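You operate a simulated robot arm through the tools that you are given. There is no shell and no other tool.

You are at the controls of a simulated robot arm. One attempt, no reset.

TASK
Set up the processor for dough and plug it in last.
Fine: bowl and lid locked, dough paddle in the bowl.

It is judged by the outcome, as a careful person would: the job done as asked, and still so three seconds after it is handed in. It fails if anything else is knocked over, pushed out of place, dropped, spilled or broken. A push-on lid holds only when it is set on centred and level and pressed home; a screw cap is set on level and turned clockwise until tight.

THE ROBOT
A 7-joint arm with a two-finger parallel gripper, fixed in place. Base frame: the origin is on the floor under the middle of its stand, x ahead of it, y to its left, z up; the work surface is at about z = 0.9. Readings come in m, degrees, newtons and seconds.
It reaches about 1.247 m from its shoulder. Its first joint turns from -132.0 to 132.0 degrees. Payload 3.91 kg.
The TCP is the grasp point between the finger pads, 0.03 m short of the fingertips. In the tool frame z runs along the fingers and y along their closing line. The gripper opens to 0.11 m. The fingers are 0.02 m wide and 0.01 m thick; the gripper's body (0.048 by 0.112 m) begins 0.055 m behind the TCP.
Orientation is that of the tool frame in the base frame, as a unit quaternion [x, y, z, w]. With the fingers straight down and closing along the base's y, the tool's x points along the base's -x, its y along +y and its z along -z.

THE INTERFACE
- The arm moves only by the tool arm_command. Its argument "motion" is a list of rows, each an object of numbers (a shift or turn left out is 0, a gripper value left out holds the last): "jaw": the finger opening in cm, from 0 to 11; "tx", "ty", "tz": the shift along the base's x, y, z in cm; "rx", "ry", "rz": the turn, a rotation vector about the base's x, y, z in degrees. In form: [{"jaw": .., "tx": .., "ty": .., "tz": .., "rx": .., "ry": .., "rz": ..}, ...]. A call has 1 to 20 rows; each row is the pose to reach, as a shift and turn from the pose commanded when the call began. A row lasts 0.2 s, in which the tool goes at most 0.05 m and 8.6 degrees; a call with a longer step from one row to the next is refused whole, and so is a gripper value outside its range. A pose out of reach is approached as far as the arm can. The call stops where the force on the tool passes 40 N (or 10 N more than at its start, if that is more) or the arm is blocked; 0.2 s more then pass. Each finger travels about 0.108 m/s and halts on what it meets, pressing with about 30 N; the grip force reading is that of the motor and also rises with nothing between the fingers. The clock runs only during rows and for 0.2 s after the last one: add rows that repeat a pose to give the fingers time. It gives the time, the measured TCP pose, the force on the tool (base axes), the opening and the grip force at its end, in the units of the frame above (readings bear some noise), with the torque about the TCP (base axes, N m) and any sound that the robot's microphone picked up.
- Cameras (640 x 400 px; columns grow to the right, rows downward): "scene" is fixed at [0.0631, 0.5015, 1.5927]; the picture's right is [0.38, -0.93, 0.00], its down [-0.71, -0.29, -0.64] and it looks along [0.59, 0.24, -0.77] (base axes); focal length 236 px, centre (320, 200). "wrist" rides on the gripper at [0.072, 0.017, -0.103] in the tool frame; the picture's right is [-0.23, 0.97, 0.00], its down [-0.76, -0.18, -0.62] and it looks along [-0.61, -0.14, 0.78] (tool axes); focal length 222 px, centre (320, 200). There is no depth. A picture from a camera that has moved, and an enlarged one, comes with that camera's place and axes in the base frame and with its lens. The place of the scene camera against the robot may be out by one fixed shift of up to 0.018 m in any direction.
- camera(camera): a new picture of that camera. No time passes.
- inspect(camera, box): a new picture of the part [left, top, right, bottom] of that camera's present view, enlarged. No time passes.
- hand_in(): hands the job in; it is judged then, once.

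Places have to be worked out from the pictures, the camera data and where the tool is seen. Open the gripper and draw the arm clear of the work before you hand the job in, unless the task says otherwise.

The tools are called after "Request:" by a JSON object that holds its "method" and its "body". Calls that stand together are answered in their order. arm_command: Moves the arm, as the interface text tells. Its arguments: {"type":"object","properties":{"motion":{"type":"array"}},"required":["motion"]} The other tools are called the same way: camera (camera) takes a picture; inspect (camera, box) takes an enlarged picture of a part of a camera's view; hand_in () hands the job in.

At the start:

```text
clock: 0.0
ee_pos: [0.303, 0.4707, 1.4183]
tool_rot: [-0.001, 1.0, -0.001, 0.0]
wrist_force: [0.2, 0.2, -0.3]
moment: [0.04, 0.03, -0.03]
grip_width: 0.1099
finger_force: 0.1
```

scene: 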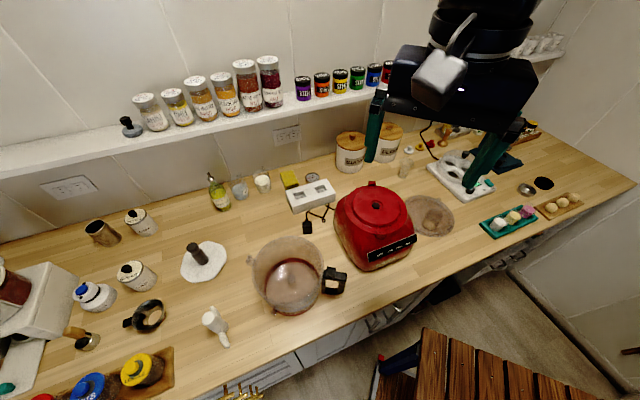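
wrist: 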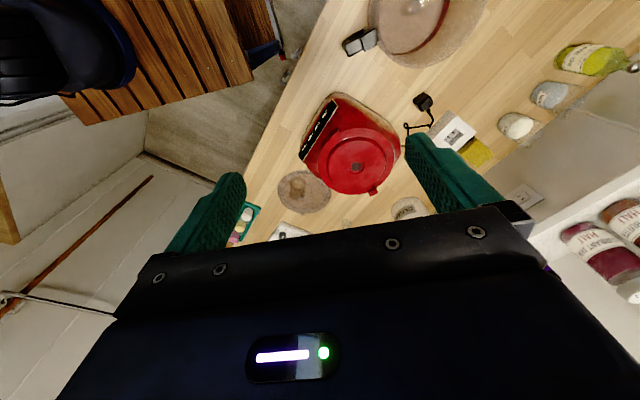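

The overview shows a red food-processor base, a clear bowl with a handle, a flat disc (probably the lid), a plug by a power socket block, and several attachments. I'll zoom in on each area before moving.

Request:
{"method": "inspect", "body": {"camera": "scene", "box": [230, 160, 430, 330]}}

Request:
{"method": "inspect", "body": {"camera": "scene", "box": [390, 120, 590, 250]}}

Request:
{"method": "inspect", "body": {"camera": "scene", "box": [70, 190, 250, 350]}}

Request:
{"method": "inspect", "body": {"camera": "scene", "box": [190, 110, 350, 240]}}

Request:
{"method": "inspect", "body": {"camera": "wrist", "box": [260, 0, 580, 220]}}

```text
2.35 times, centred on (330, 245) of scene
camera zoom: at [0.0631, 0.5015, 1.5927], right [0.38, -0.93, 0.0], down [-0.71, -0.29, -0.64], along [0.59, 0.24, -0.77], focal length 555 px, centre (296, 94)
```

zoom: 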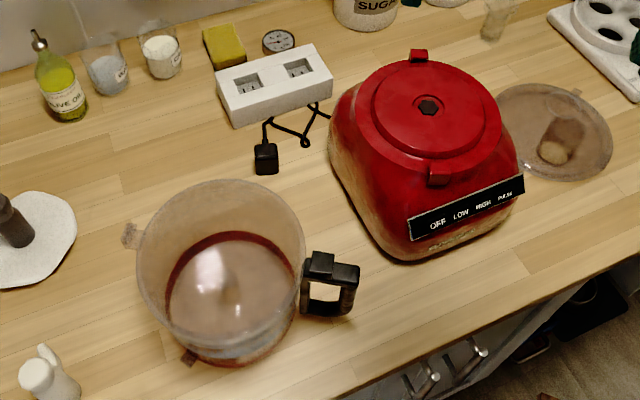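

```text
3.08 times, centred on (490, 185) of scene
camera zoom: at [0.0631, 0.5015, 1.5927], right [0.38, -0.93, 0.0], down [-0.71, -0.29, -0.64], along [0.59, 0.24, -0.77], focal length 726 px, centre (-203, 246)
```

zoom: 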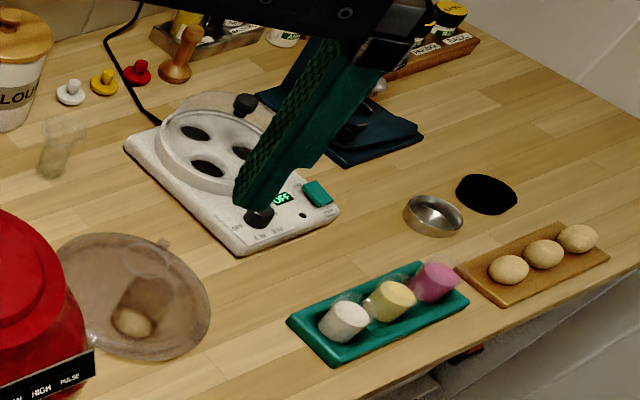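

```text
2.50 times, centred on (160, 270) of scene
camera zoom: at [0.0631, 0.5015, 1.5927], right [0.38, -0.93, 0.0], down [-0.71, -0.29, -0.64], along [0.59, 0.24, -0.77], focal length 590 px, centre (720, 25)
```

zoom: 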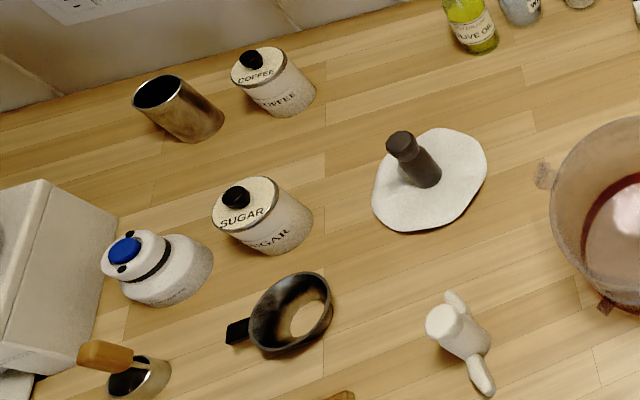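

```text
3.08 times, centred on (270, 175) of scene
camera zoom: at [0.0631, 0.5015, 1.5927], right [0.38, -0.93, 0.0], down [-0.71, -0.29, -0.64], along [0.59, 0.24, -0.77], focal length 726 px, centre (474, 277)
```

zoom: 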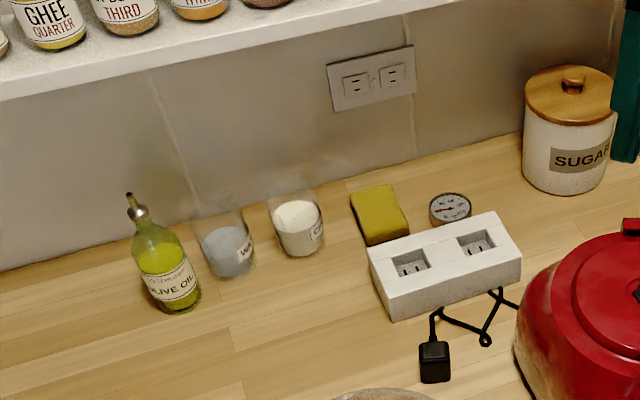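

```text
1.82 times, centred on (420, 110) of wrist
camera zoom: at [0.2311, 0.4872, 1.5232], right [0.23, 0.97, 0.0], down [0.76, -0.18, 0.62], along [0.61, -0.14, -0.78], focal length 404 px, centre (138, 364)
```

zoom: 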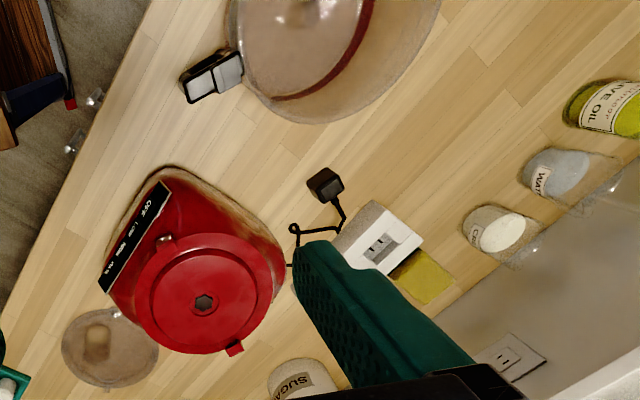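

The layout is a red base with its drive hub near (0.52, 0.51), the bowl near (0.29, 0.69), the lid near (0.68, 0.32), and the white two-armed paddle near (0.09, 0.81). The plug is near (0.46, 0.71) beside the socket block. I'll move the wrist camera over the bowl for better geometry.

Request:
{"method": "arm_command", "body": {"motion": [{"tx": -1.3, "ty": 3, "tz": -1}, {"tx": -2.6, "ty": 6, "tz": -2}, {"tx": -4, "ty": 9, "tz": -3}, {"tx": -5.3, "ty": 12, "tz": -4}, {"tx": -6.6, "ty": 15, "tz": -5}, {"tx": -8, "ty": 18, "tz": -6}, {"tx": -8, "ty": 18, "tz": -6}]}}

Request:
{"method": "camera", "body": {"camera": "wrist"}}

Request:
{"method": "camera", "body": {"camera": "scene"}}

```text
clock: 1.6
ee_pos: [0.2222, 0.6501, 1.3554]
tool_rot: [0.0, 1.0, 0.0, 0.0]
wrist_force: [0.5, 0.2, 0.3]
moment: [0.02, 0.0, 0.02]
grip_width: 0.1099
finger_force: 0.1
```

```text
taken
camera wrist: at [0.1505, 0.6672, 1.4604], right [0.23, 0.97, 0.0], down [0.76, -0.18, 0.62], along [0.61, -0.14, -0.78], focal length 222 px, centre (320, 200)
```

wrist: 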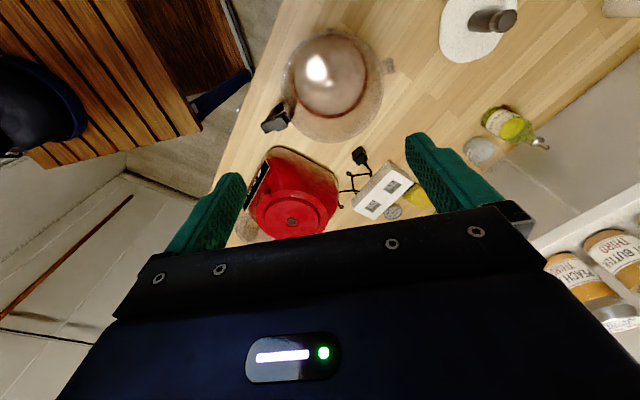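

```text
taken
```

scene: 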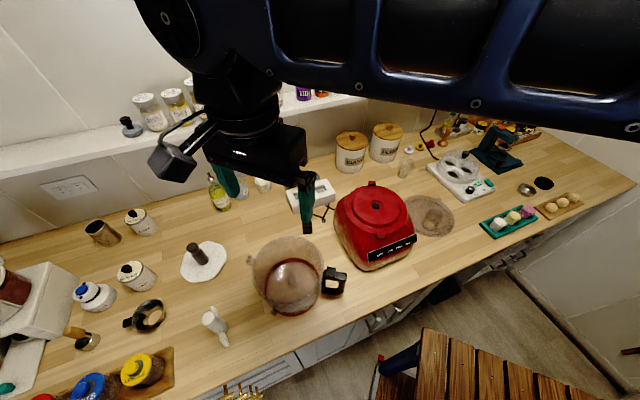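

The bowl, paddle disc and base are all visible from here. I'll zoom in on the bowl and the base.

Request:
{"method": "inspect", "body": {"camera": "wrist", "box": [240, 20, 420, 150]}}

Request:
{"method": "inspect", "body": {"camera": "wrist", "box": [230, 130, 430, 250]}}

Request:
{"method": "inspect", "body": {"camera": "scene", "box": [190, 290, 270, 350]}}

Request:
{"method": "inspect", "body": {"camera": "scene", "box": [240, 225, 360, 325]}}

Request:
{"method": "inspect", "body": {"camera": "scene", "box": [330, 170, 460, 280]}}

Request:
{"method": "inspect", "body": {"camera": "scene", "box": [0, 320, 280, 400]}}

```text
3.08 times, centred on (330, 85) of wrist
camera zoom: at [0.1505, 0.6672, 1.4604], right [0.23, 0.97, 0.0], down [0.76, -0.18, 0.62], along [0.61, -0.14, -0.78], focal length 684 px, centre (289, 554)
```

zoom: 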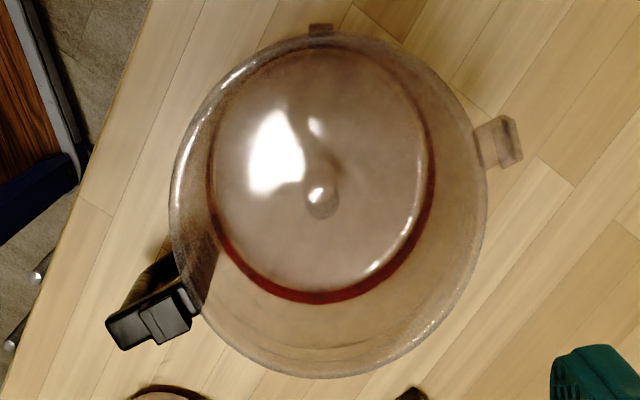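

```text
3.20 times, centred on (330, 190) of wrist
camera zoom: at [0.1505, 0.6672, 1.4604], right [0.23, 0.97, 0.0], down [0.76, -0.18, 0.62], along [0.61, -0.14, -0.78], focal length 711 px, centre (288, 232)
```

zoom: 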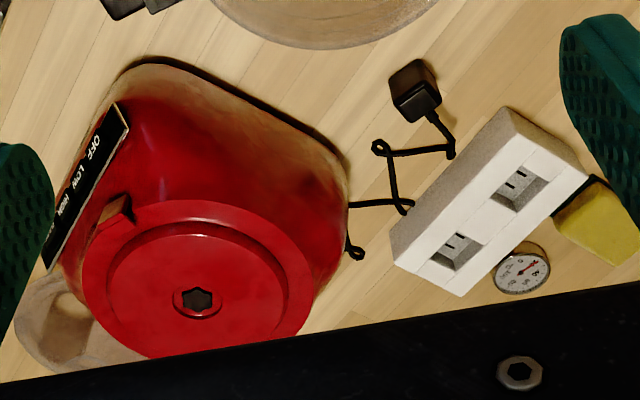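

```text
6.67 times, centred on (230, 320) of scene
camera zoom: at [0.0631, 0.5015, 1.5927], right [0.38, -0.93, 0.0], down [-0.71, -0.29, -0.64], along [0.59, 0.24, -0.77], focal length 1573 px, centre (920, -600)
```

zoom: 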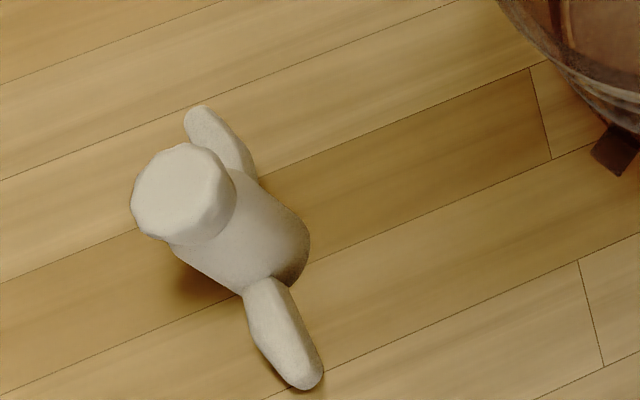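

```text
4.00 times, centred on (300, 275) of scene
camera zoom: at [0.0631, 0.5015, 1.5927], right [0.38, -0.93, 0.0], down [-0.71, -0.29, -0.64], along [0.59, 0.24, -0.77], focal length 944 px, centre (400, -100)
```

zoom: 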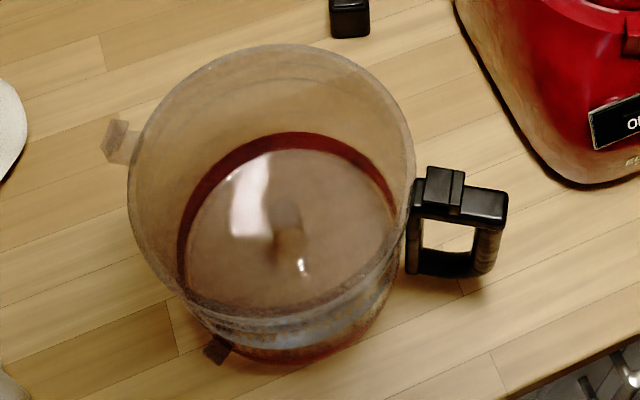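

```text
3.64 times, centred on (395, 225) of scene
camera zoom: at [0.0631, 0.5015, 1.5927], right [0.38, -0.93, 0.0], down [-0.71, -0.29, -0.64], along [0.59, 0.24, -0.77], focal length 858 px, centre (47, 109)
```

zoom: 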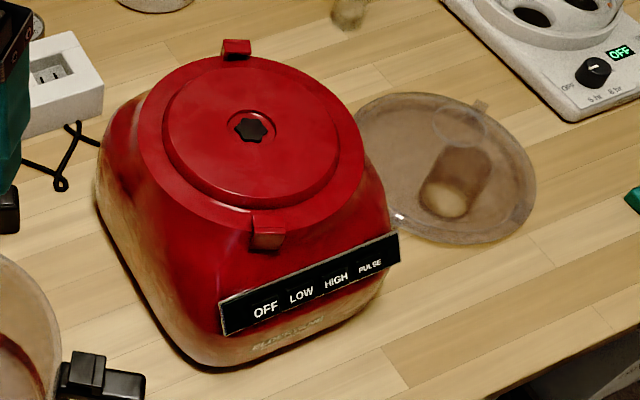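

```text
2.29 times, centred on (140, 360) of scene
camera zoom: at [0.0631, 0.5015, 1.5927], right [0.38, -0.93, 0.0], down [-0.71, -0.29, -0.64], along [0.59, 0.24, -0.77], focal length 539 px, centre (731, -166)
```

zoom: 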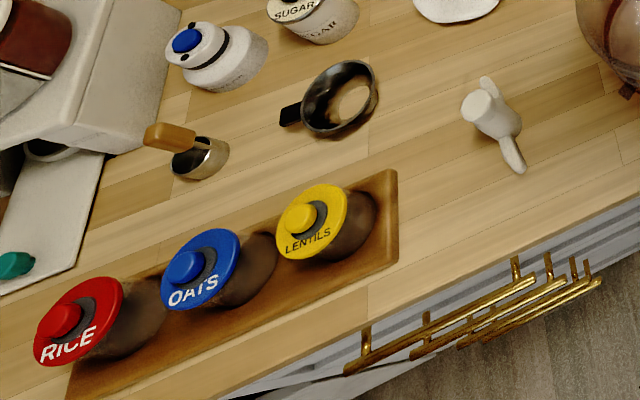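

I triangulate the drive hub at about (0.514, 0.510, 1.06), the bowl centre at about (0.264, 0.669), and the bowl handle pointing toward about -y. The base has two L-shaped lugs that I need to see up close, so I'm moving the camera in over it.

Request:
{"method": "arm_command", "body": {"motion": [{"tx": 3, "ty": -2, "tz": -2}, {"tx": 6, "ty": -4, "tz": -4}, {"tx": 9, "ty": -6, "tz": -6}, {"tx": 12, "ty": -8, "tz": -8}, {"tx": 15, "ty": -10, "tz": -10}, {"tx": 17, "ty": -12, "tz": -12}, {"tx": 17, "ty": -12, "tz": -12}]}}

Request:
{"method": "camera", "body": {"camera": "wrist"}}

Request:
{"method": "inspect", "body": {"camera": "wrist", "box": [180, 80, 440, 240]}}

```text
clock: 3.2
ee_pos: [0.3946, 0.5309, 1.2398]
tool_rot: [0.0, 1.0, -0.001, 0.0]
wrist_force: [0.9, 0.2, -0.8]
moment: [-0.01, 0.01, 0.01]
grip_width: 0.1099
finger_force: 0.0
```

```text
taken
camera wrist: at [0.3231, 0.5482, 1.3437], right [0.23, 0.97, 0.0], down [0.76, -0.18, 0.62], along [0.61, -0.14, -0.78], focal length 222 px, centre (320, 200)
```

wrist: 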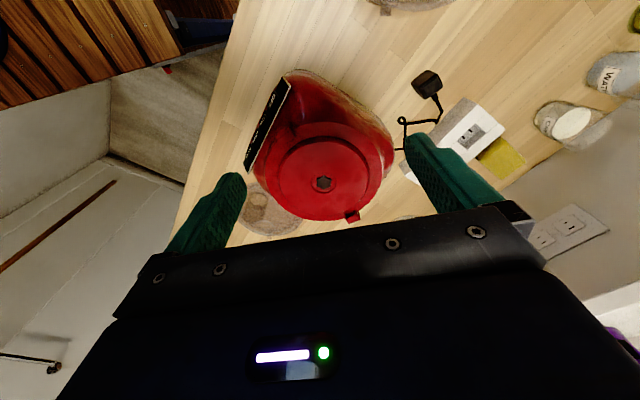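

```text
2.46 times, centred on (310, 160) of wrist
camera zoom: at [0.3231, 0.5482, 1.3437], right [0.23, 0.97, 0.0], down [0.76, -0.18, 0.62], along [0.61, -0.14, -0.78], focal length 547 px, centre (345, 298)
```

zoom: 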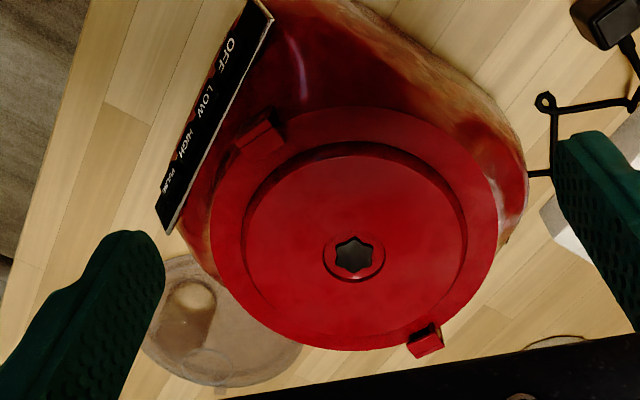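

The hub is confirmed at (0.514, 0.510), with the two base lugs on an axis at about 21.5° (front near (0.428, 0.477), back near (0.598, 0.544)). I'm zooming in on the lugs and on the lid behind.

Request:
{"method": "inspect", "body": {"camera": "wrist", "box": [260, 115, 320, 155]}}

Request:
{"method": "inspect", "body": {"camera": "wrist", "box": [325, 195, 385, 235]}}

Request:
{"method": "inspect", "body": {"camera": "scene", "box": [375, 215, 425, 250]}}

Request:
{"method": "inspect", "body": {"camera": "scene", "box": [400, 180, 470, 245]}}

Request:
{"method": "inspect", "body": {"camera": "wrist", "box": [380, 60, 500, 190]}}

```text
10.00 times, centred on (290, 135) of wrist
camera zoom: at [0.3231, 0.5482, 1.3437], right [0.23, 0.97, 0.0], down [0.76, -0.18, 0.62], along [0.61, -0.14, -0.78], focal length 2221 px, centre (620, 850)
```

zoom: 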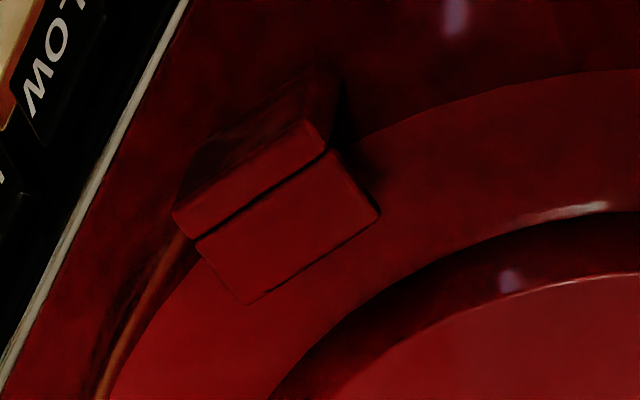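

```text
10.00 times, centred on (355, 215) of wrist
camera zoom: at [0.3231, 0.5482, 1.3437], right [0.23, 0.97, 0.0], down [0.76, -0.18, 0.62], along [0.61, -0.14, -0.78], focal length 2221 px, centre (-30, 50)
```

zoom: 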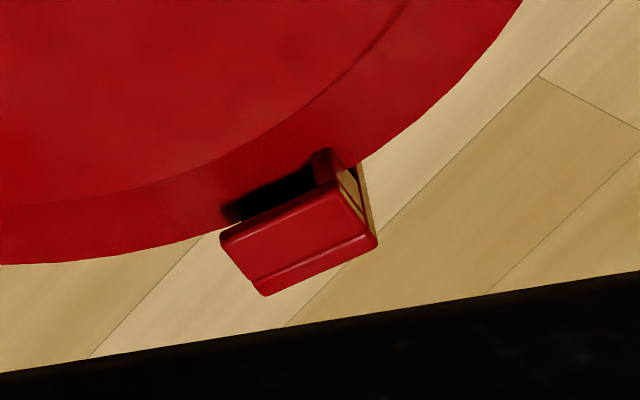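

```text
11.43 times, centred on (400, 232) of scene
camera zoom: at [0.0631, 0.5015, 1.5927], right [0.38, -0.93, 0.0], down [-0.71, -0.29, -0.64], along [0.59, 0.24, -0.77], focal length 2697 px, centre (-594, -171)
```

zoom: 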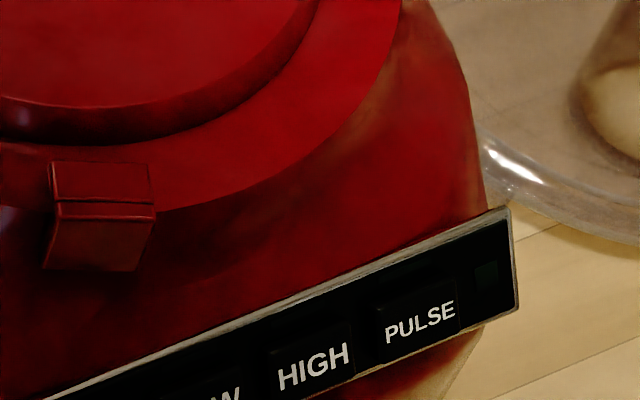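

```text
6.15 times, centred on (435, 212) of scene
camera zoom: at [0.0631, 0.5015, 1.5927], right [0.38, -0.93, 0.0], down [-0.71, -0.29, -0.64], along [0.59, 0.24, -0.77], focal length 1452 px, centre (-388, 123)
```

zoom: 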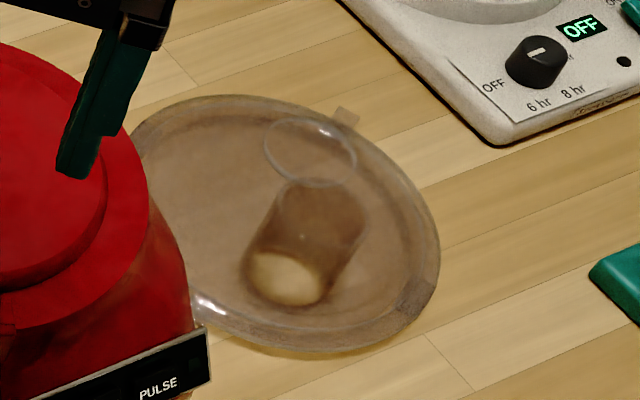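

```text
3.08 times, centred on (440, 125) of wrist
camera zoom: at [0.3231, 0.5482, 1.3437], right [0.23, 0.97, 0.0], down [0.76, -0.18, 0.62], along [0.61, -0.14, -0.78], focal length 684 px, centre (-49, 431)
```

zoom: 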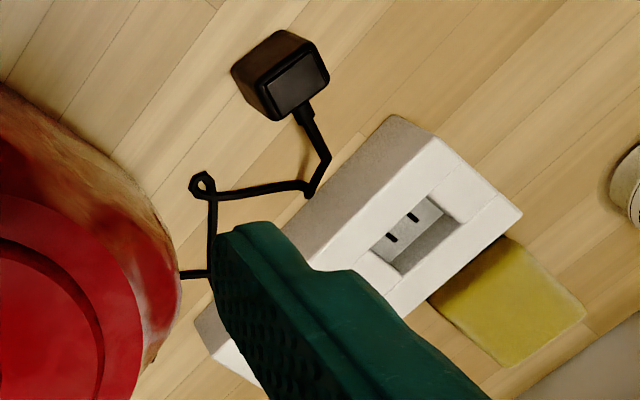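

The base lugs look like simple inverted-L lips. The ring on the lid triangulates to about (0.661, 0.334, 0.976), which makes it the top of a clear feed tube about 5 cm wide. I'm moving closer to the lid to see its tabs.

Request:
{"method": "arm_command", "body": {"motion": [{"tx": 2, "ty": -3, "tz": -1}, {"tx": 4, "ty": -6, "tz": -2.5}, {"tx": 6, "ty": -9, "tz": -4}, {"tx": 8, "ty": -12, "tz": -5.5}, {"tx": 10, "ty": -15, "tz": -7}, {"tx": 10, "ty": -16, "tz": -7}, {"tx": 10, "ty": -16, "tz": -7}]}}

Request:
{"method": "camera", "body": {"camera": "wrist"}}

Request:
{"method": "inspect", "body": {"camera": "wrist", "box": [220, 60, 420, 200]}}

```text
clock: 4.8
ee_pos: [0.4926, 0.3707, 1.17]
tool_rot: [0.0, 1.0, 0.0, 0.0]
wrist_force: [0.1, 0.5, -0.4]
moment: [0.01, 0.01, -0.01]
grip_width: 0.1101
finger_force: 0.0
```

```text
taken
camera wrist: at [0.4206, 0.3871, 1.2742], right [0.23, 0.97, 0.0], down [0.76, -0.18, 0.62], along [0.61, -0.14, -0.78], focal length 222 px, centre (320, 200)
```

wrist: 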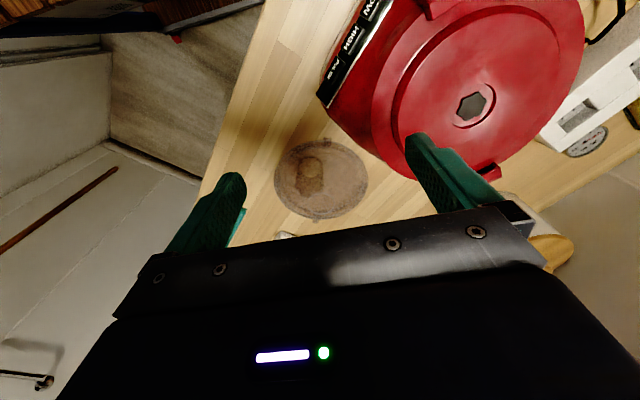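

```text
2.86 times, centred on (320, 130) of wrist
camera zoom: at [0.4206, 0.3871, 1.2742], right [0.23, 0.97, 0.0], down [0.76, -0.18, 0.62], along [0.61, -0.14, -0.78], focal length 635 px, centre (320, 400)
```

zoom: 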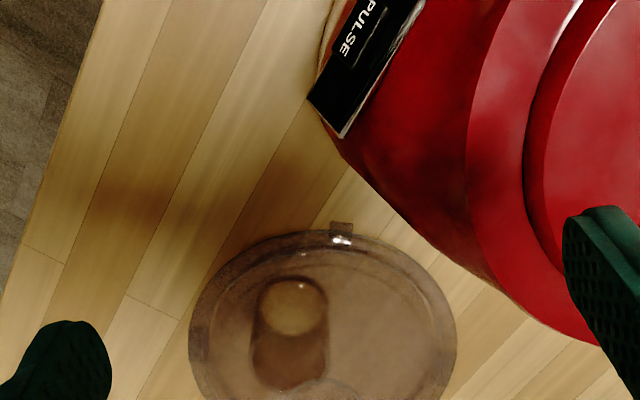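

The lid is centred near (0.647, 0.337). I'll move lower and toward -y, staying clear of the base, for a closer look at the lid's tabs.

Request:
{"method": "arm_command", "body": {"motion": [{"tx": 0, "ty": -3, "tz": -1}, {"tx": 1, "ty": -6, "tz": -3}, {"tx": 2, "ty": -9, "tz": -5}, {"tx": 2, "ty": -10, "tz": -7}, {"tx": 2, "ty": -10, "tz": -7}]}}

Request:
{"method": "camera", "body": {"camera": "wrist"}}

Request:
{"method": "inspect", "body": {"camera": "wrist", "box": [260, 50, 480, 220]}}

```text
clock: 6.0
ee_pos: [0.5129, 0.2695, 1.099]
tool_rot: [0.001, 1.0, 0.0, 0.0]
wrist_force: [0.4, -0.6, -1.3]
moment: [0.01, 0.02, 0.01]
grip_width: 0.1101
finger_force: 0.2
```

```text
taken
camera wrist: at [0.4416, 0.2866, 1.2041], right [0.23, 0.97, 0.0], down [0.76, -0.18, 0.62], along [0.61, -0.14, -0.78], focal length 222 px, centre (320, 200)
```

wrist: 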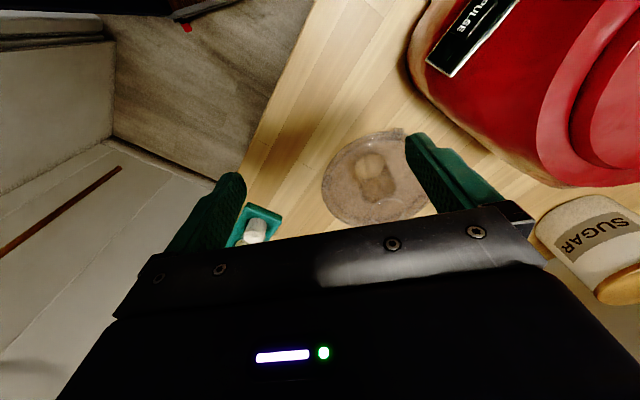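

```text
2.35 times, centred on (370, 135) of wrist
camera zoom: at [0.4416, 0.2866, 1.2041], right [0.23, 0.97, 0.0], down [0.76, -0.18, 0.62], along [0.61, -0.14, -0.78], focal length 523 px, centre (202, 353)
```

zoom: 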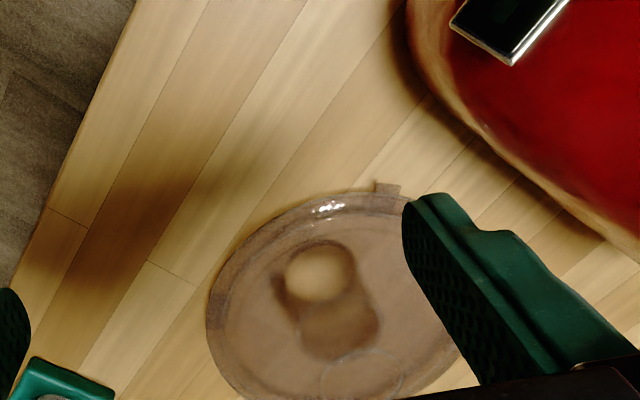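

The finger blocks part of the lid from here. I'll put the camera nearly straight above it, with the fingertips staying above the 0.976 tube top.

Request:
{"method": "arm_command", "body": {"motion": [{"tx": 3, "ty": 1, "tz": 0}, {"tx": 6, "ty": 2, "tz": 0}, {"tx": 9, "ty": 3, "tz": 0}, {"tx": 12, "ty": 4, "tz": 0}, {"tx": 14, "ty": 5, "tz": 0}, {"tx": 14, "ty": 5, "tz": 0}]}}

Request:
{"method": "camera", "body": {"camera": "wrist"}}

Request:
{"method": "inspect", "body": {"camera": "wrist", "box": [220, 0, 440, 150]}}

```text
clock: 7.4
ee_pos: [0.6533, 0.3215, 1.0987]
tool_rot: [-0.001, 1.0, -0.001, -0.001]
wrist_force: [0.1, -0.3, 0.0]
moment: [0.05, 0.01, 0.0]
grip_width: 0.1102
finger_force: 0.1
```

```text
taken
camera wrist: at [0.5813, 0.3381, 1.2032], right [0.23, 0.97, 0.0], down [0.76, -0.18, 0.62], along [0.61, -0.14, -0.78], focal length 222 px, centre (320, 200)
```

wrist: 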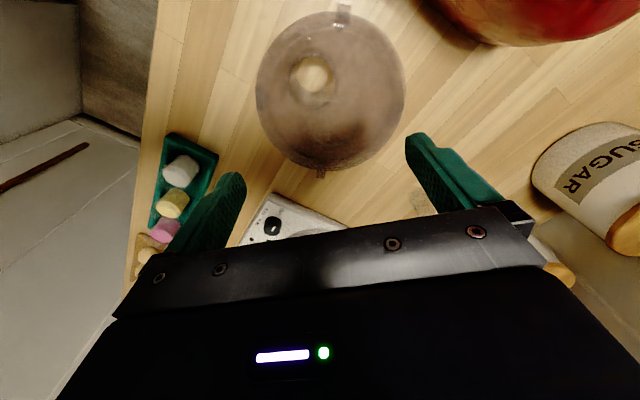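

```text
2.67 times, centred on (330, 75) of wrist
camera zoom: at [0.5813, 0.3381, 1.2032], right [0.23, 0.97, 0.0], down [0.76, -0.18, 0.62], along [0.61, -0.14, -0.78], focal length 592 px, centre (293, 533)
```

zoom: 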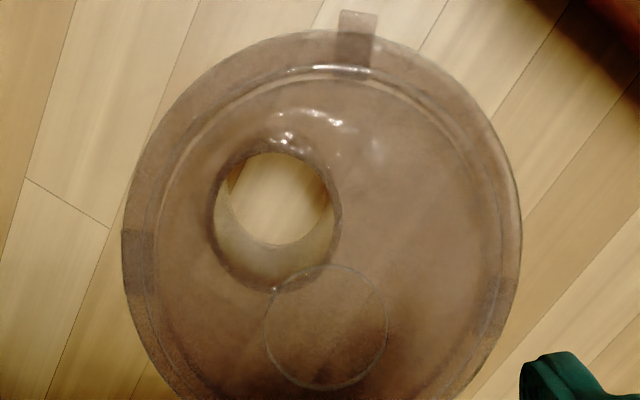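

The lid shows one tab at the top edge and one at the bottom edge, with a feed tube off to one side. There is also a faint extra ring I want to understand, so I'm zooming in further.

Request:
{"method": "inspect", "body": {"camera": "wrist", "box": [280, 40, 380, 180]}}

Request:
{"method": "inspect", "body": {"camera": "wrist", "box": [310, 0, 380, 45]}}

Request:
{"method": "inspect", "body": {"camera": "scene", "box": [395, 175, 475, 245]}}

```text
2.86 times, centred on (330, 110) of wrist
camera zoom: at [0.5813, 0.3381, 1.2032], right [0.23, 0.97, 0.0], down [0.76, -0.18, 0.62], along [0.61, -0.14, -0.78], focal length 635 px, centre (291, 457)
```

zoom: 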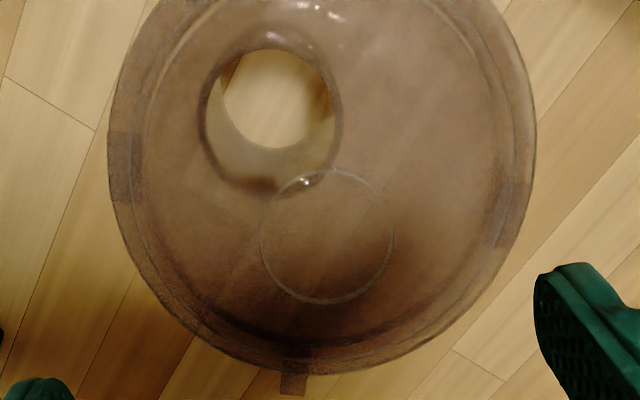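

```text
8.89 times, centred on (345, 22) of wrist
camera zoom: at [0.5813, 0.3381, 1.2032], right [0.23, 0.97, 0.0], down [0.76, -0.18, 0.62], along [0.61, -0.14, -0.78], focal length 1974 px, centre (98, 1778)
```

zoom: 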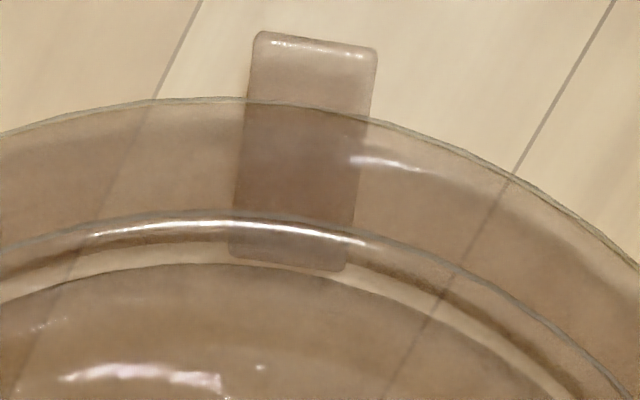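

```text
5.71 times, centred on (435, 210) of scene
camera zoom: at [0.0631, 0.5015, 1.5927], right [0.38, -0.93, 0.0], down [-0.71, -0.29, -0.64], along [0.59, 0.24, -0.77], focal length 1348 px, centre (-337, 143)
```

zoom: 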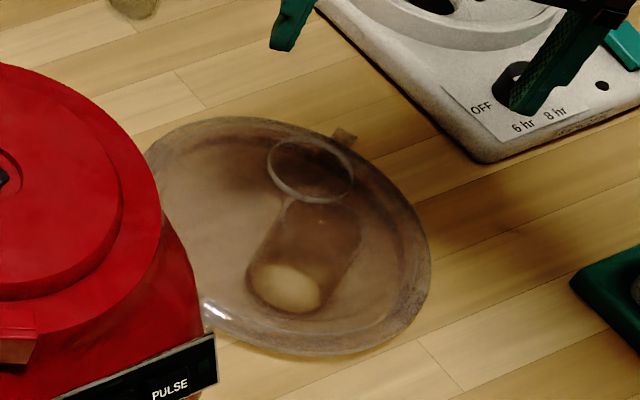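

All wrist-only views put the ring at (0.662, 0.332, 0.973). The tabs give a lid centre of about (0.666, 0.332). A lower, flatter view should show whether the tube is central, so I'm backing off and tilting the camera.

Request:
{"method": "arm_command", "body": {"motion": [{"tx": -3, "ty": -1, "tz": 0, "ry": -5}, {"tx": -6, "ty": -2, "tz": 0, "ry": -10}, {"tx": -9, "ty": -3, "tz": -1, "ry": -15}, {"tx": -12, "ty": -4, "tz": -2, "ry": -20}, {"tx": -15, "ty": -5, "tz": -3, "ry": -25}, {"tx": -17, "ty": -5, "tz": -4, "ry": -30}, {"tx": -17, "ty": -5, "tz": -4, "ry": -30}]}}

Request:
{"method": "camera", "body": {"camera": "wrist"}}

Request:
{"method": "inspect", "body": {"camera": "wrist", "box": [260, 60, 440, 200]}}

```text
clock: 9.0
ee_pos: [0.4822, 0.2712, 1.0598]
tool_rot: [0.0, 0.966, 0.0, 0.259]
wrist_force: [0.0, 0.4, 1.0]
moment: [0.01, 0.0, -0.01]
grip_width: 0.1101
finger_force: 0.0
```

```text
taken
camera wrist: at [0.3682, 0.2879, 1.1131], right [0.2, 0.97, 0.11], down [0.35, -0.18, 0.92], along [0.92, -0.14, -0.37], focal length 222 px, centre (320, 200)
```

wrist: 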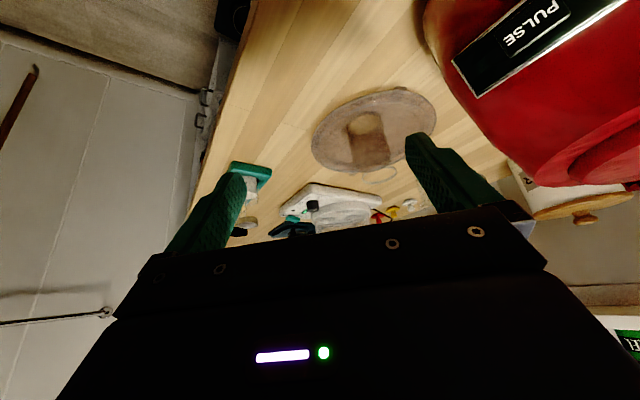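

```text
2.86 times, centred on (350, 130) of wrist
camera zoom: at [0.3682, 0.2879, 1.1131], right [0.2, 0.97, 0.11], down [0.35, -0.18, 0.92], along [0.92, -0.14, -0.37], focal length 635 px, centre (234, 400)
```

zoom: 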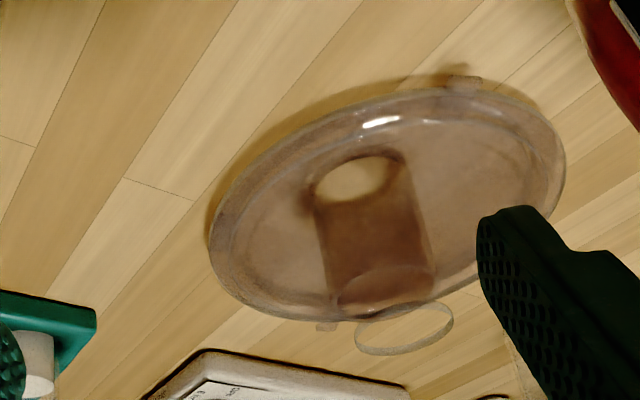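

In this low view the feed tube stands vertical at (0.629, 0.322) up to about z 0.975. A thin ring floats at lid centre height and I treat it as part of the lid. The lid tabs sit near (0.574, 0.364) and (0.759, 0.299). Next I'm looking straight down at the bowl.

Request:
{"method": "arm_command", "body": {"motion": [{"tx": -1, "ty": 2, "tz": 4, "ry": 3}, {"tx": -2, "ty": 4, "tz": 8, "ry": 6}, {"tx": -4, "ty": 8, "tz": 10, "ry": 9}, {"tx": -6, "ty": 12, "tz": 12, "ry": 12}, {"tx": -8, "ty": 16, "tz": 14, "ry": 15}, {"tx": -10, "ty": 20, "tz": 16, "ry": 18}, {"tx": -12, "ty": 24, "tz": 16, "ry": 21}, {"tx": -14, "ty": 28, "tz": 16, "ry": 24}, {"tx": -17, "ty": 32, "tz": 16, "ry": 27}, {"tx": -19, "ty": 36, "tz": 16, "ry": 30}, {"tx": -20, "ty": 39, "tz": 16, "ry": 30}, {"tx": -20, "ty": 39, "tz": 16, "ry": 30}]}}

Request:
{"method": "camera", "body": {"camera": "wrist"}}

Request:
{"method": "inspect", "body": {"camera": "wrist", "box": [200, 0, 440, 150]}}

```text
clock: 11.6
ee_pos: [0.2826, 0.6603, 1.2204]
tool_rot: [0.0, 1.0, -0.001, 0.001]
wrist_force: [0.2, -0.9, 0.1]
moment: [0.0, 0.04, -0.01]
grip_width: 0.1101
finger_force: 0.1
```

```text
taken
camera wrist: at [0.2116, 0.6776, 1.3243], right [0.23, 0.97, 0.0], down [0.76, -0.18, 0.62], along [0.61, -0.14, -0.78], focal length 222 px, centre (320, 200)
```

wrist: 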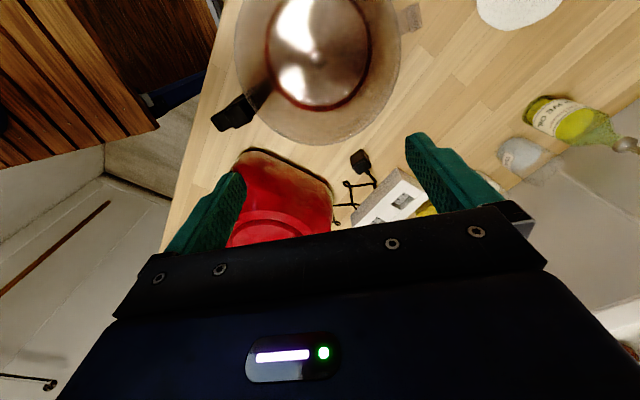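

```text
2.67 times, centred on (320, 75) of wrist
camera zoom: at [0.2116, 0.6776, 1.3243], right [0.23, 0.97, 0.0], down [0.76, -0.18, 0.62], along [0.61, -0.14, -0.78], focal length 592 px, centre (320, 533)
```

zoom: 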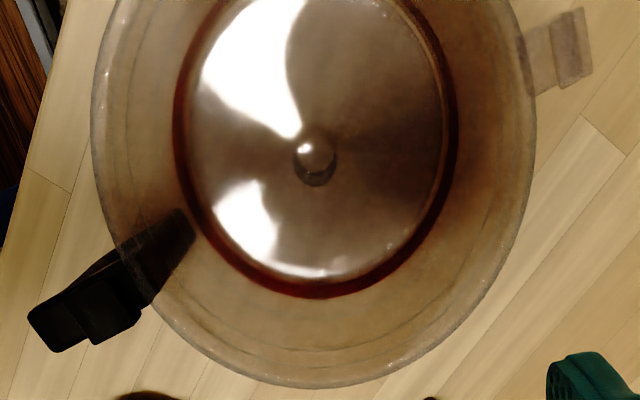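

I'm zooming in on the bowl's centre shaft, the rim bracket on the far side, and the handle.

Request:
{"method": "inspect", "body": {"camera": "wrist", "box": [280, 30, 360, 90]}}

Request:
{"method": "inspect", "body": {"camera": "wrist", "box": [380, 0, 440, 45]}}

Request:
{"method": "inspect", "body": {"camera": "wrist", "box": [200, 70, 290, 140]}}

Request:
{"method": "inspect", "body": {"camera": "scene", "box": [310, 255, 360, 305]}}

Request:
{"method": "inspect", "body": {"camera": "scene", "box": [240, 235, 330, 325]}}

```text
6.67 times, centred on (320, 60) of wrist
camera zoom: at [0.2116, 0.6776, 1.3243], right [0.23, 0.97, 0.0], down [0.76, -0.18, 0.62], along [0.61, -0.14, -0.78], focal length 1481 px, centre (320, 1133)
```

zoom: 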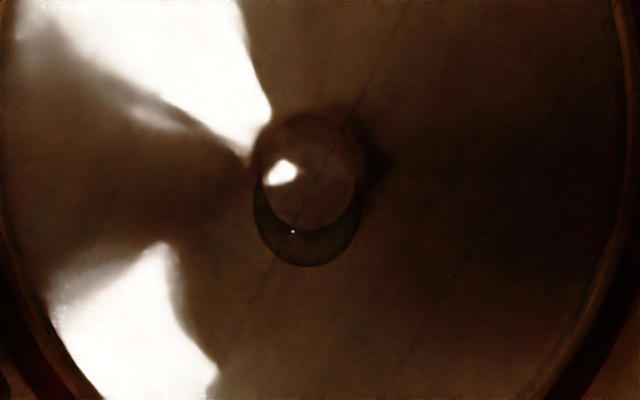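

```text
8.89 times, centred on (410, 22) of wrist
camera zoom: at [0.2116, 0.6776, 1.3243], right [0.23, 0.97, 0.0], down [0.76, -0.18, 0.62], along [0.61, -0.14, -0.78], focal length 1974 px, centre (-480, 1778)
```

zoom: 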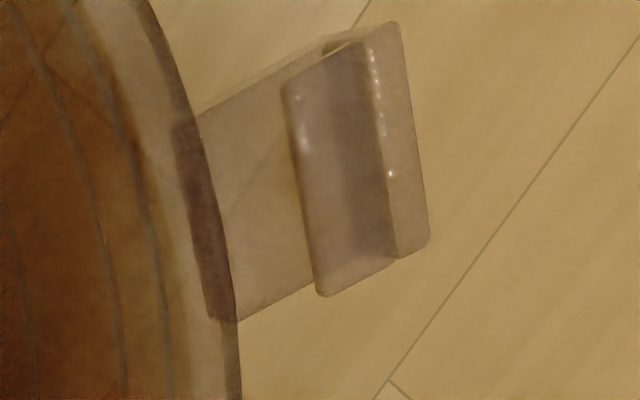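

```text
5.71 times, centred on (245, 105) of wrist
camera zoom: at [0.2116, 0.6776, 1.3243], right [0.23, 0.97, 0.0], down [0.76, -0.18, 0.62], along [0.61, -0.14, -0.78], focal length 1269 px, centre (749, 743)
```

zoom: 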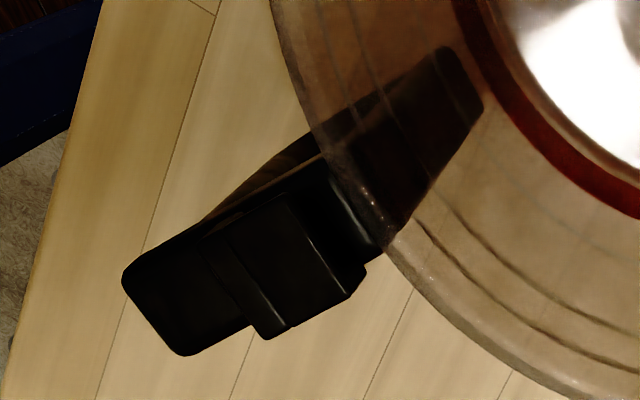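

```text
8.00 times, centred on (335, 280) of scene
camera zoom: at [0.0631, 0.5015, 1.5927], right [0.38, -0.93, 0.0], down [-0.71, -0.29, -0.64], along [0.59, 0.24, -0.77], focal length 1888 px, centre (200, -440)
```

zoom: 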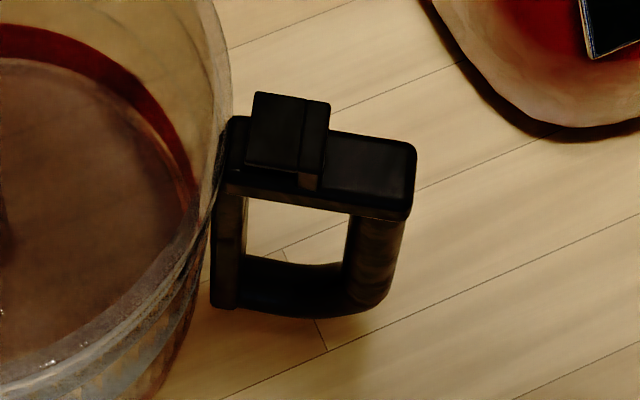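

```text
4.44 times, centred on (285, 280) of scene
camera zoom: at [0.0631, 0.5015, 1.5927], right [0.38, -0.93, 0.0], down [-0.71, -0.29, -0.64], along [0.59, 0.24, -0.77], focal length 1049 px, centre (476, -156)
```

zoom: 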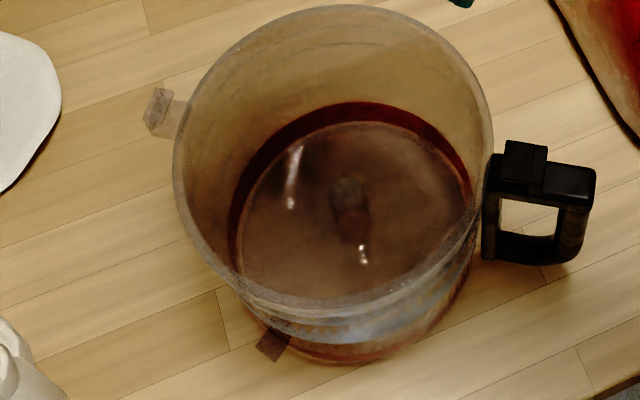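

The bowl's centre shaft is at (0.250, 0.667), about 21 mm across, with its top near z 0.99. The rim bracket is at about 102° and the handle at about -77.5°. The bottom lug is at about 168°. I'm taking a close look at the base's front lug from the bowl side to find the locking direction.

Request:
{"method": "arm_command", "body": {"motion": [{"tx": 1.5, "ty": -1, "tz": 0, "rz": -7.5}, {"tx": 3, "ty": -2, "tz": 0, "rz": -15}, {"tx": 5, "ty": -3, "tz": -1, "rz": -22.5}, {"tx": 7, "ty": -5, "tz": -2, "rz": -30}, {"tx": 9, "ty": -7, "tz": -3, "rz": -37.5}, {"tx": 11, "ty": -9, "tz": -4, "rz": -45}, {"tx": 12, "ty": -11, "tz": -5, "rz": -52.5}, {"tx": 12.5, "ty": -12, "tz": -6, "rz": -60}, {"tx": 12.5, "ty": -12, "tz": -6, "rz": -60}]}}

Request:
{"method": "camera", "body": {"camera": "wrist"}}

Request:
{"method": "inspect", "body": {"camera": "wrist", "box": [230, 80, 410, 200]}}

```text
clock: 13.6
ee_pos: [0.4073, 0.5404, 1.1572]
tool_rot: [0.501, 0.866, -0.001, 0.0]
wrist_force: [0.5, 0.4, 0.2]
moment: [-0.01, 0.02, -0.02]
grip_width: 0.1098
finger_force: 0.1
```

```text
taken
camera wrist: at [0.3863, 0.6116, 1.2621], right [0.96, 0.29, 0.0], down [0.23, -0.75, 0.62], along [0.18, -0.6, -0.78], focal length 222 px, centre (320, 200)
```

wrist: 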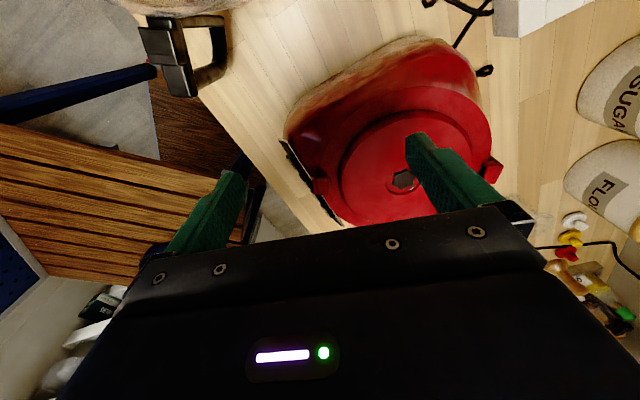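

```text
3.33 times, centred on (320, 140) of wrist
camera zoom: at [0.3863, 0.6116, 1.2621], right [0.96, 0.29, 0.0], down [0.23, -0.75, 0.62], along [0.18, -0.6, -0.78], focal length 740 px, centre (320, 400)
```

zoom: 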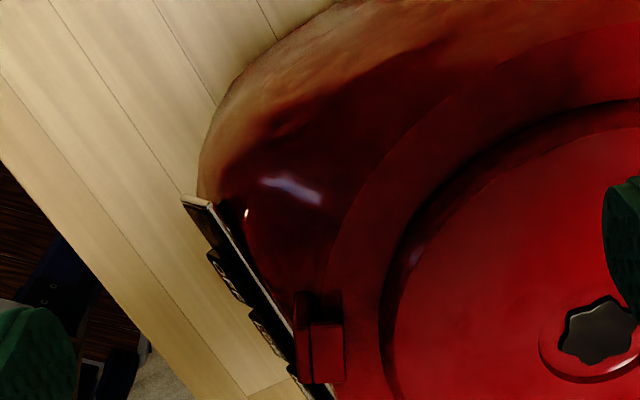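

Zooming in on both lugs from this side.

Request:
{"method": "inspect", "body": {"camera": "wrist", "box": [300, 160, 345, 205]}}

Request:
{"method": "inspect", "body": {"camera": "wrist", "box": [465, 140, 525, 195]}}

Request:
{"method": "inspect", "body": {"camera": "wrist", "box": [120, 0, 260, 110]}}

```text
8.89 times, centred on (322, 182) of wrist
camera zoom: at [0.3863, 0.6116, 1.2621], right [0.96, 0.29, 0.0], down [0.23, -0.75, 0.62], along [0.18, -0.6, -0.78], focal length 1974 px, centre (298, 356)
```

zoom: 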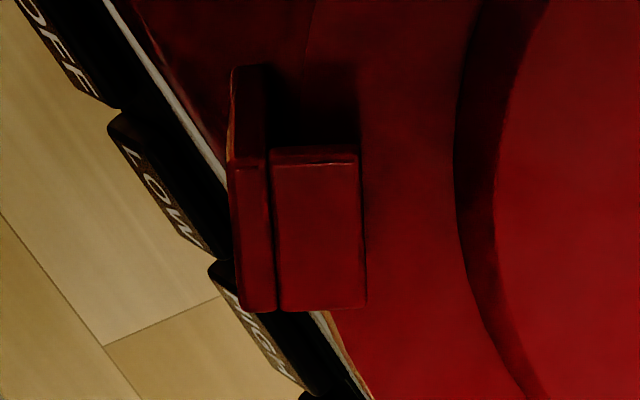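

```text
7.27 times, centred on (495, 168) of wrist
camera zoom: at [0.3863, 0.6116, 1.2621], right [0.96, 0.29, 0.0], down [0.23, -0.75, 0.62], along [0.18, -0.6, -0.78], focal length 1615 px, centre (-953, 436)
```

zoom: 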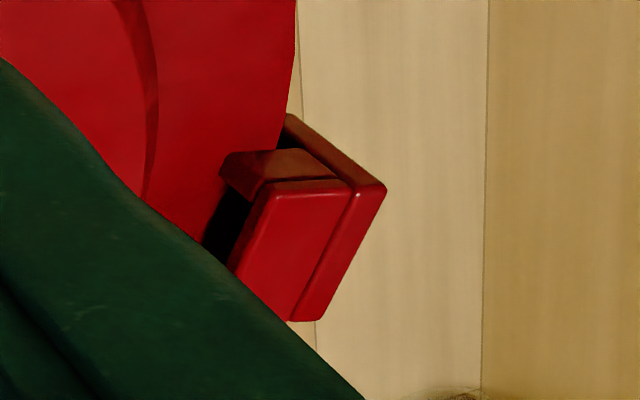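

```text
3.64 times, centred on (190, 55) of wrist
camera zoom: at [0.3863, 0.6116, 1.2621], right [0.96, 0.29, 0.0], down [0.23, -0.75, 0.62], along [0.18, -0.6, -0.78], focal length 808 px, centre (793, 727)
```

zoom: 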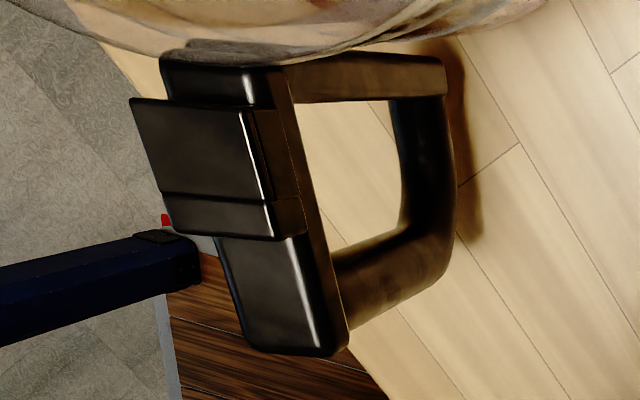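

The front lug's slot is open on its +y (clockwise) end, and the back lug is closed by a stop at its counter-clockwise end. So the bowl should drop in as it is now oriented and turn counter-clockwise about 33° to lock. I'll carry it by its centre shaft, starting by moving above the bowl with the jaw at 6 cm.

Request:
{"method": "arm_command", "body": {"motion": [{"jaw": 6, "tx": -2, "ty": 1.5, "tz": 1, "rz": 7.5}, {"tx": -4, "ty": 3, "tz": 2, "rz": 15}, {"tx": -6, "ty": 5, "tz": 2, "rz": 22.5}, {"tx": -8, "ty": 6.5, "tz": 2, "rz": 30}, {"tx": -10, "ty": 8, "tz": 2, "rz": 37.5}, {"tx": -12, "ty": 10, "tz": 2, "rz": 45}, {"tx": -14, "ty": 11.5, "tz": 2, "rz": 52.5}, {"tx": -15.7, "ty": 12.7, "tz": 2, "rz": 60}, {"tx": -15.7, "ty": 12.7, "tz": 2, "rz": 60}, {"tx": -15.7, "ty": 12.7, "tz": 2, "rz": 60}]}}

Request:
{"method": "camera", "body": {"camera": "wrist"}}

Request:
{"method": "camera", "body": {"camera": "scene"}}

```text
clock: 15.8
ee_pos: [0.2502, 0.6672, 1.18]
tool_rot: [0.001, 1.0, 0.0, 0.0]
wrist_force: [-0.9, 0.2, -0.4]
moment: [-0.02, 0.02, 0.0]
grip_width: 0.0602
finger_force: 0.0
```

```text
taken
camera wrist: at [0.1787, 0.6839, 1.2846], right [0.23, 0.97, 0.0], down [0.76, -0.18, 0.62], along [0.61, -0.14, -0.78], focal length 222 px, centre (320, 200)
```

wrist: 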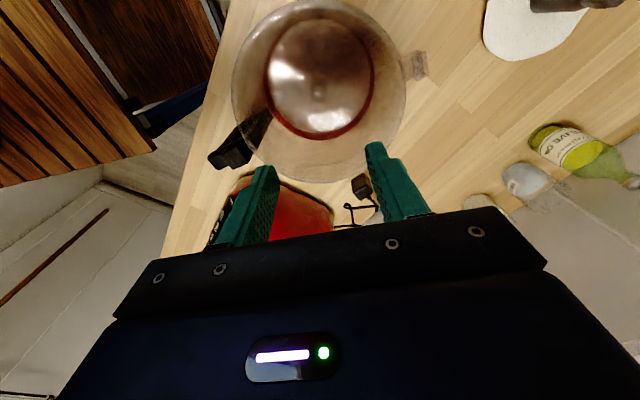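

```text
taken
```

scene: 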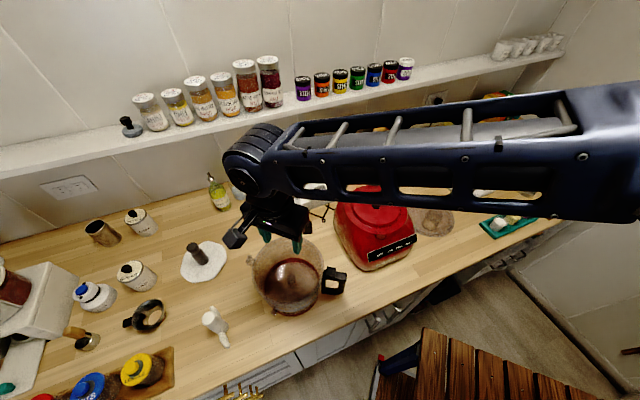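

I'm at the planned spot over the bowl. I'll refine the shaft position from this view before descending.

Request:
{"method": "inspect", "body": {"camera": "wrist", "box": [280, 60, 360, 120]}}

Request:
{"method": "inspect", "body": {"camera": "scene", "box": [220, 190, 360, 320]}}

```text
6.67 times, centred on (320, 90) of wrist
camera zoom: at [0.1787, 0.6839, 1.2846], right [0.23, 0.97, 0.0], down [0.76, -0.18, 0.62], along [0.61, -0.14, -0.78], focal length 1481 px, centre (320, 933)
```

zoom: 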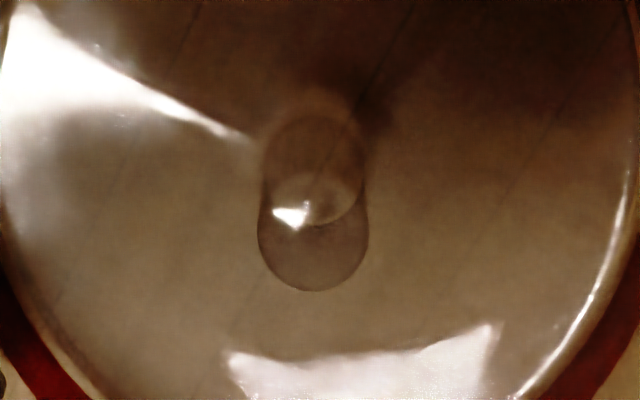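

```text
3.08 times, centred on (290, 255) of scene
camera zoom: at [0.0631, 0.5015, 1.5927], right [0.38, -0.93, 0.0], down [-0.71, -0.29, -0.64], along [0.59, 0.24, -0.77], focal length 726 px, centre (412, 31)
```

zoom: 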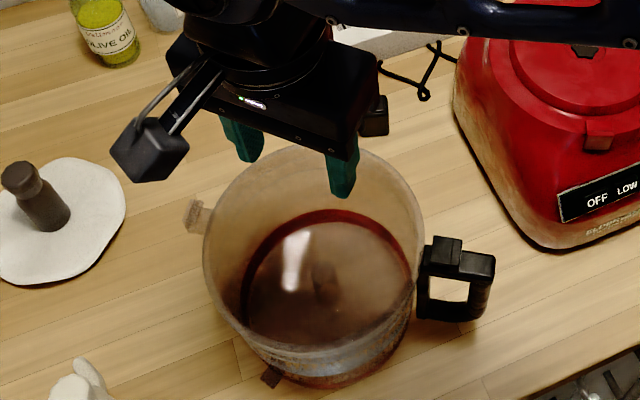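

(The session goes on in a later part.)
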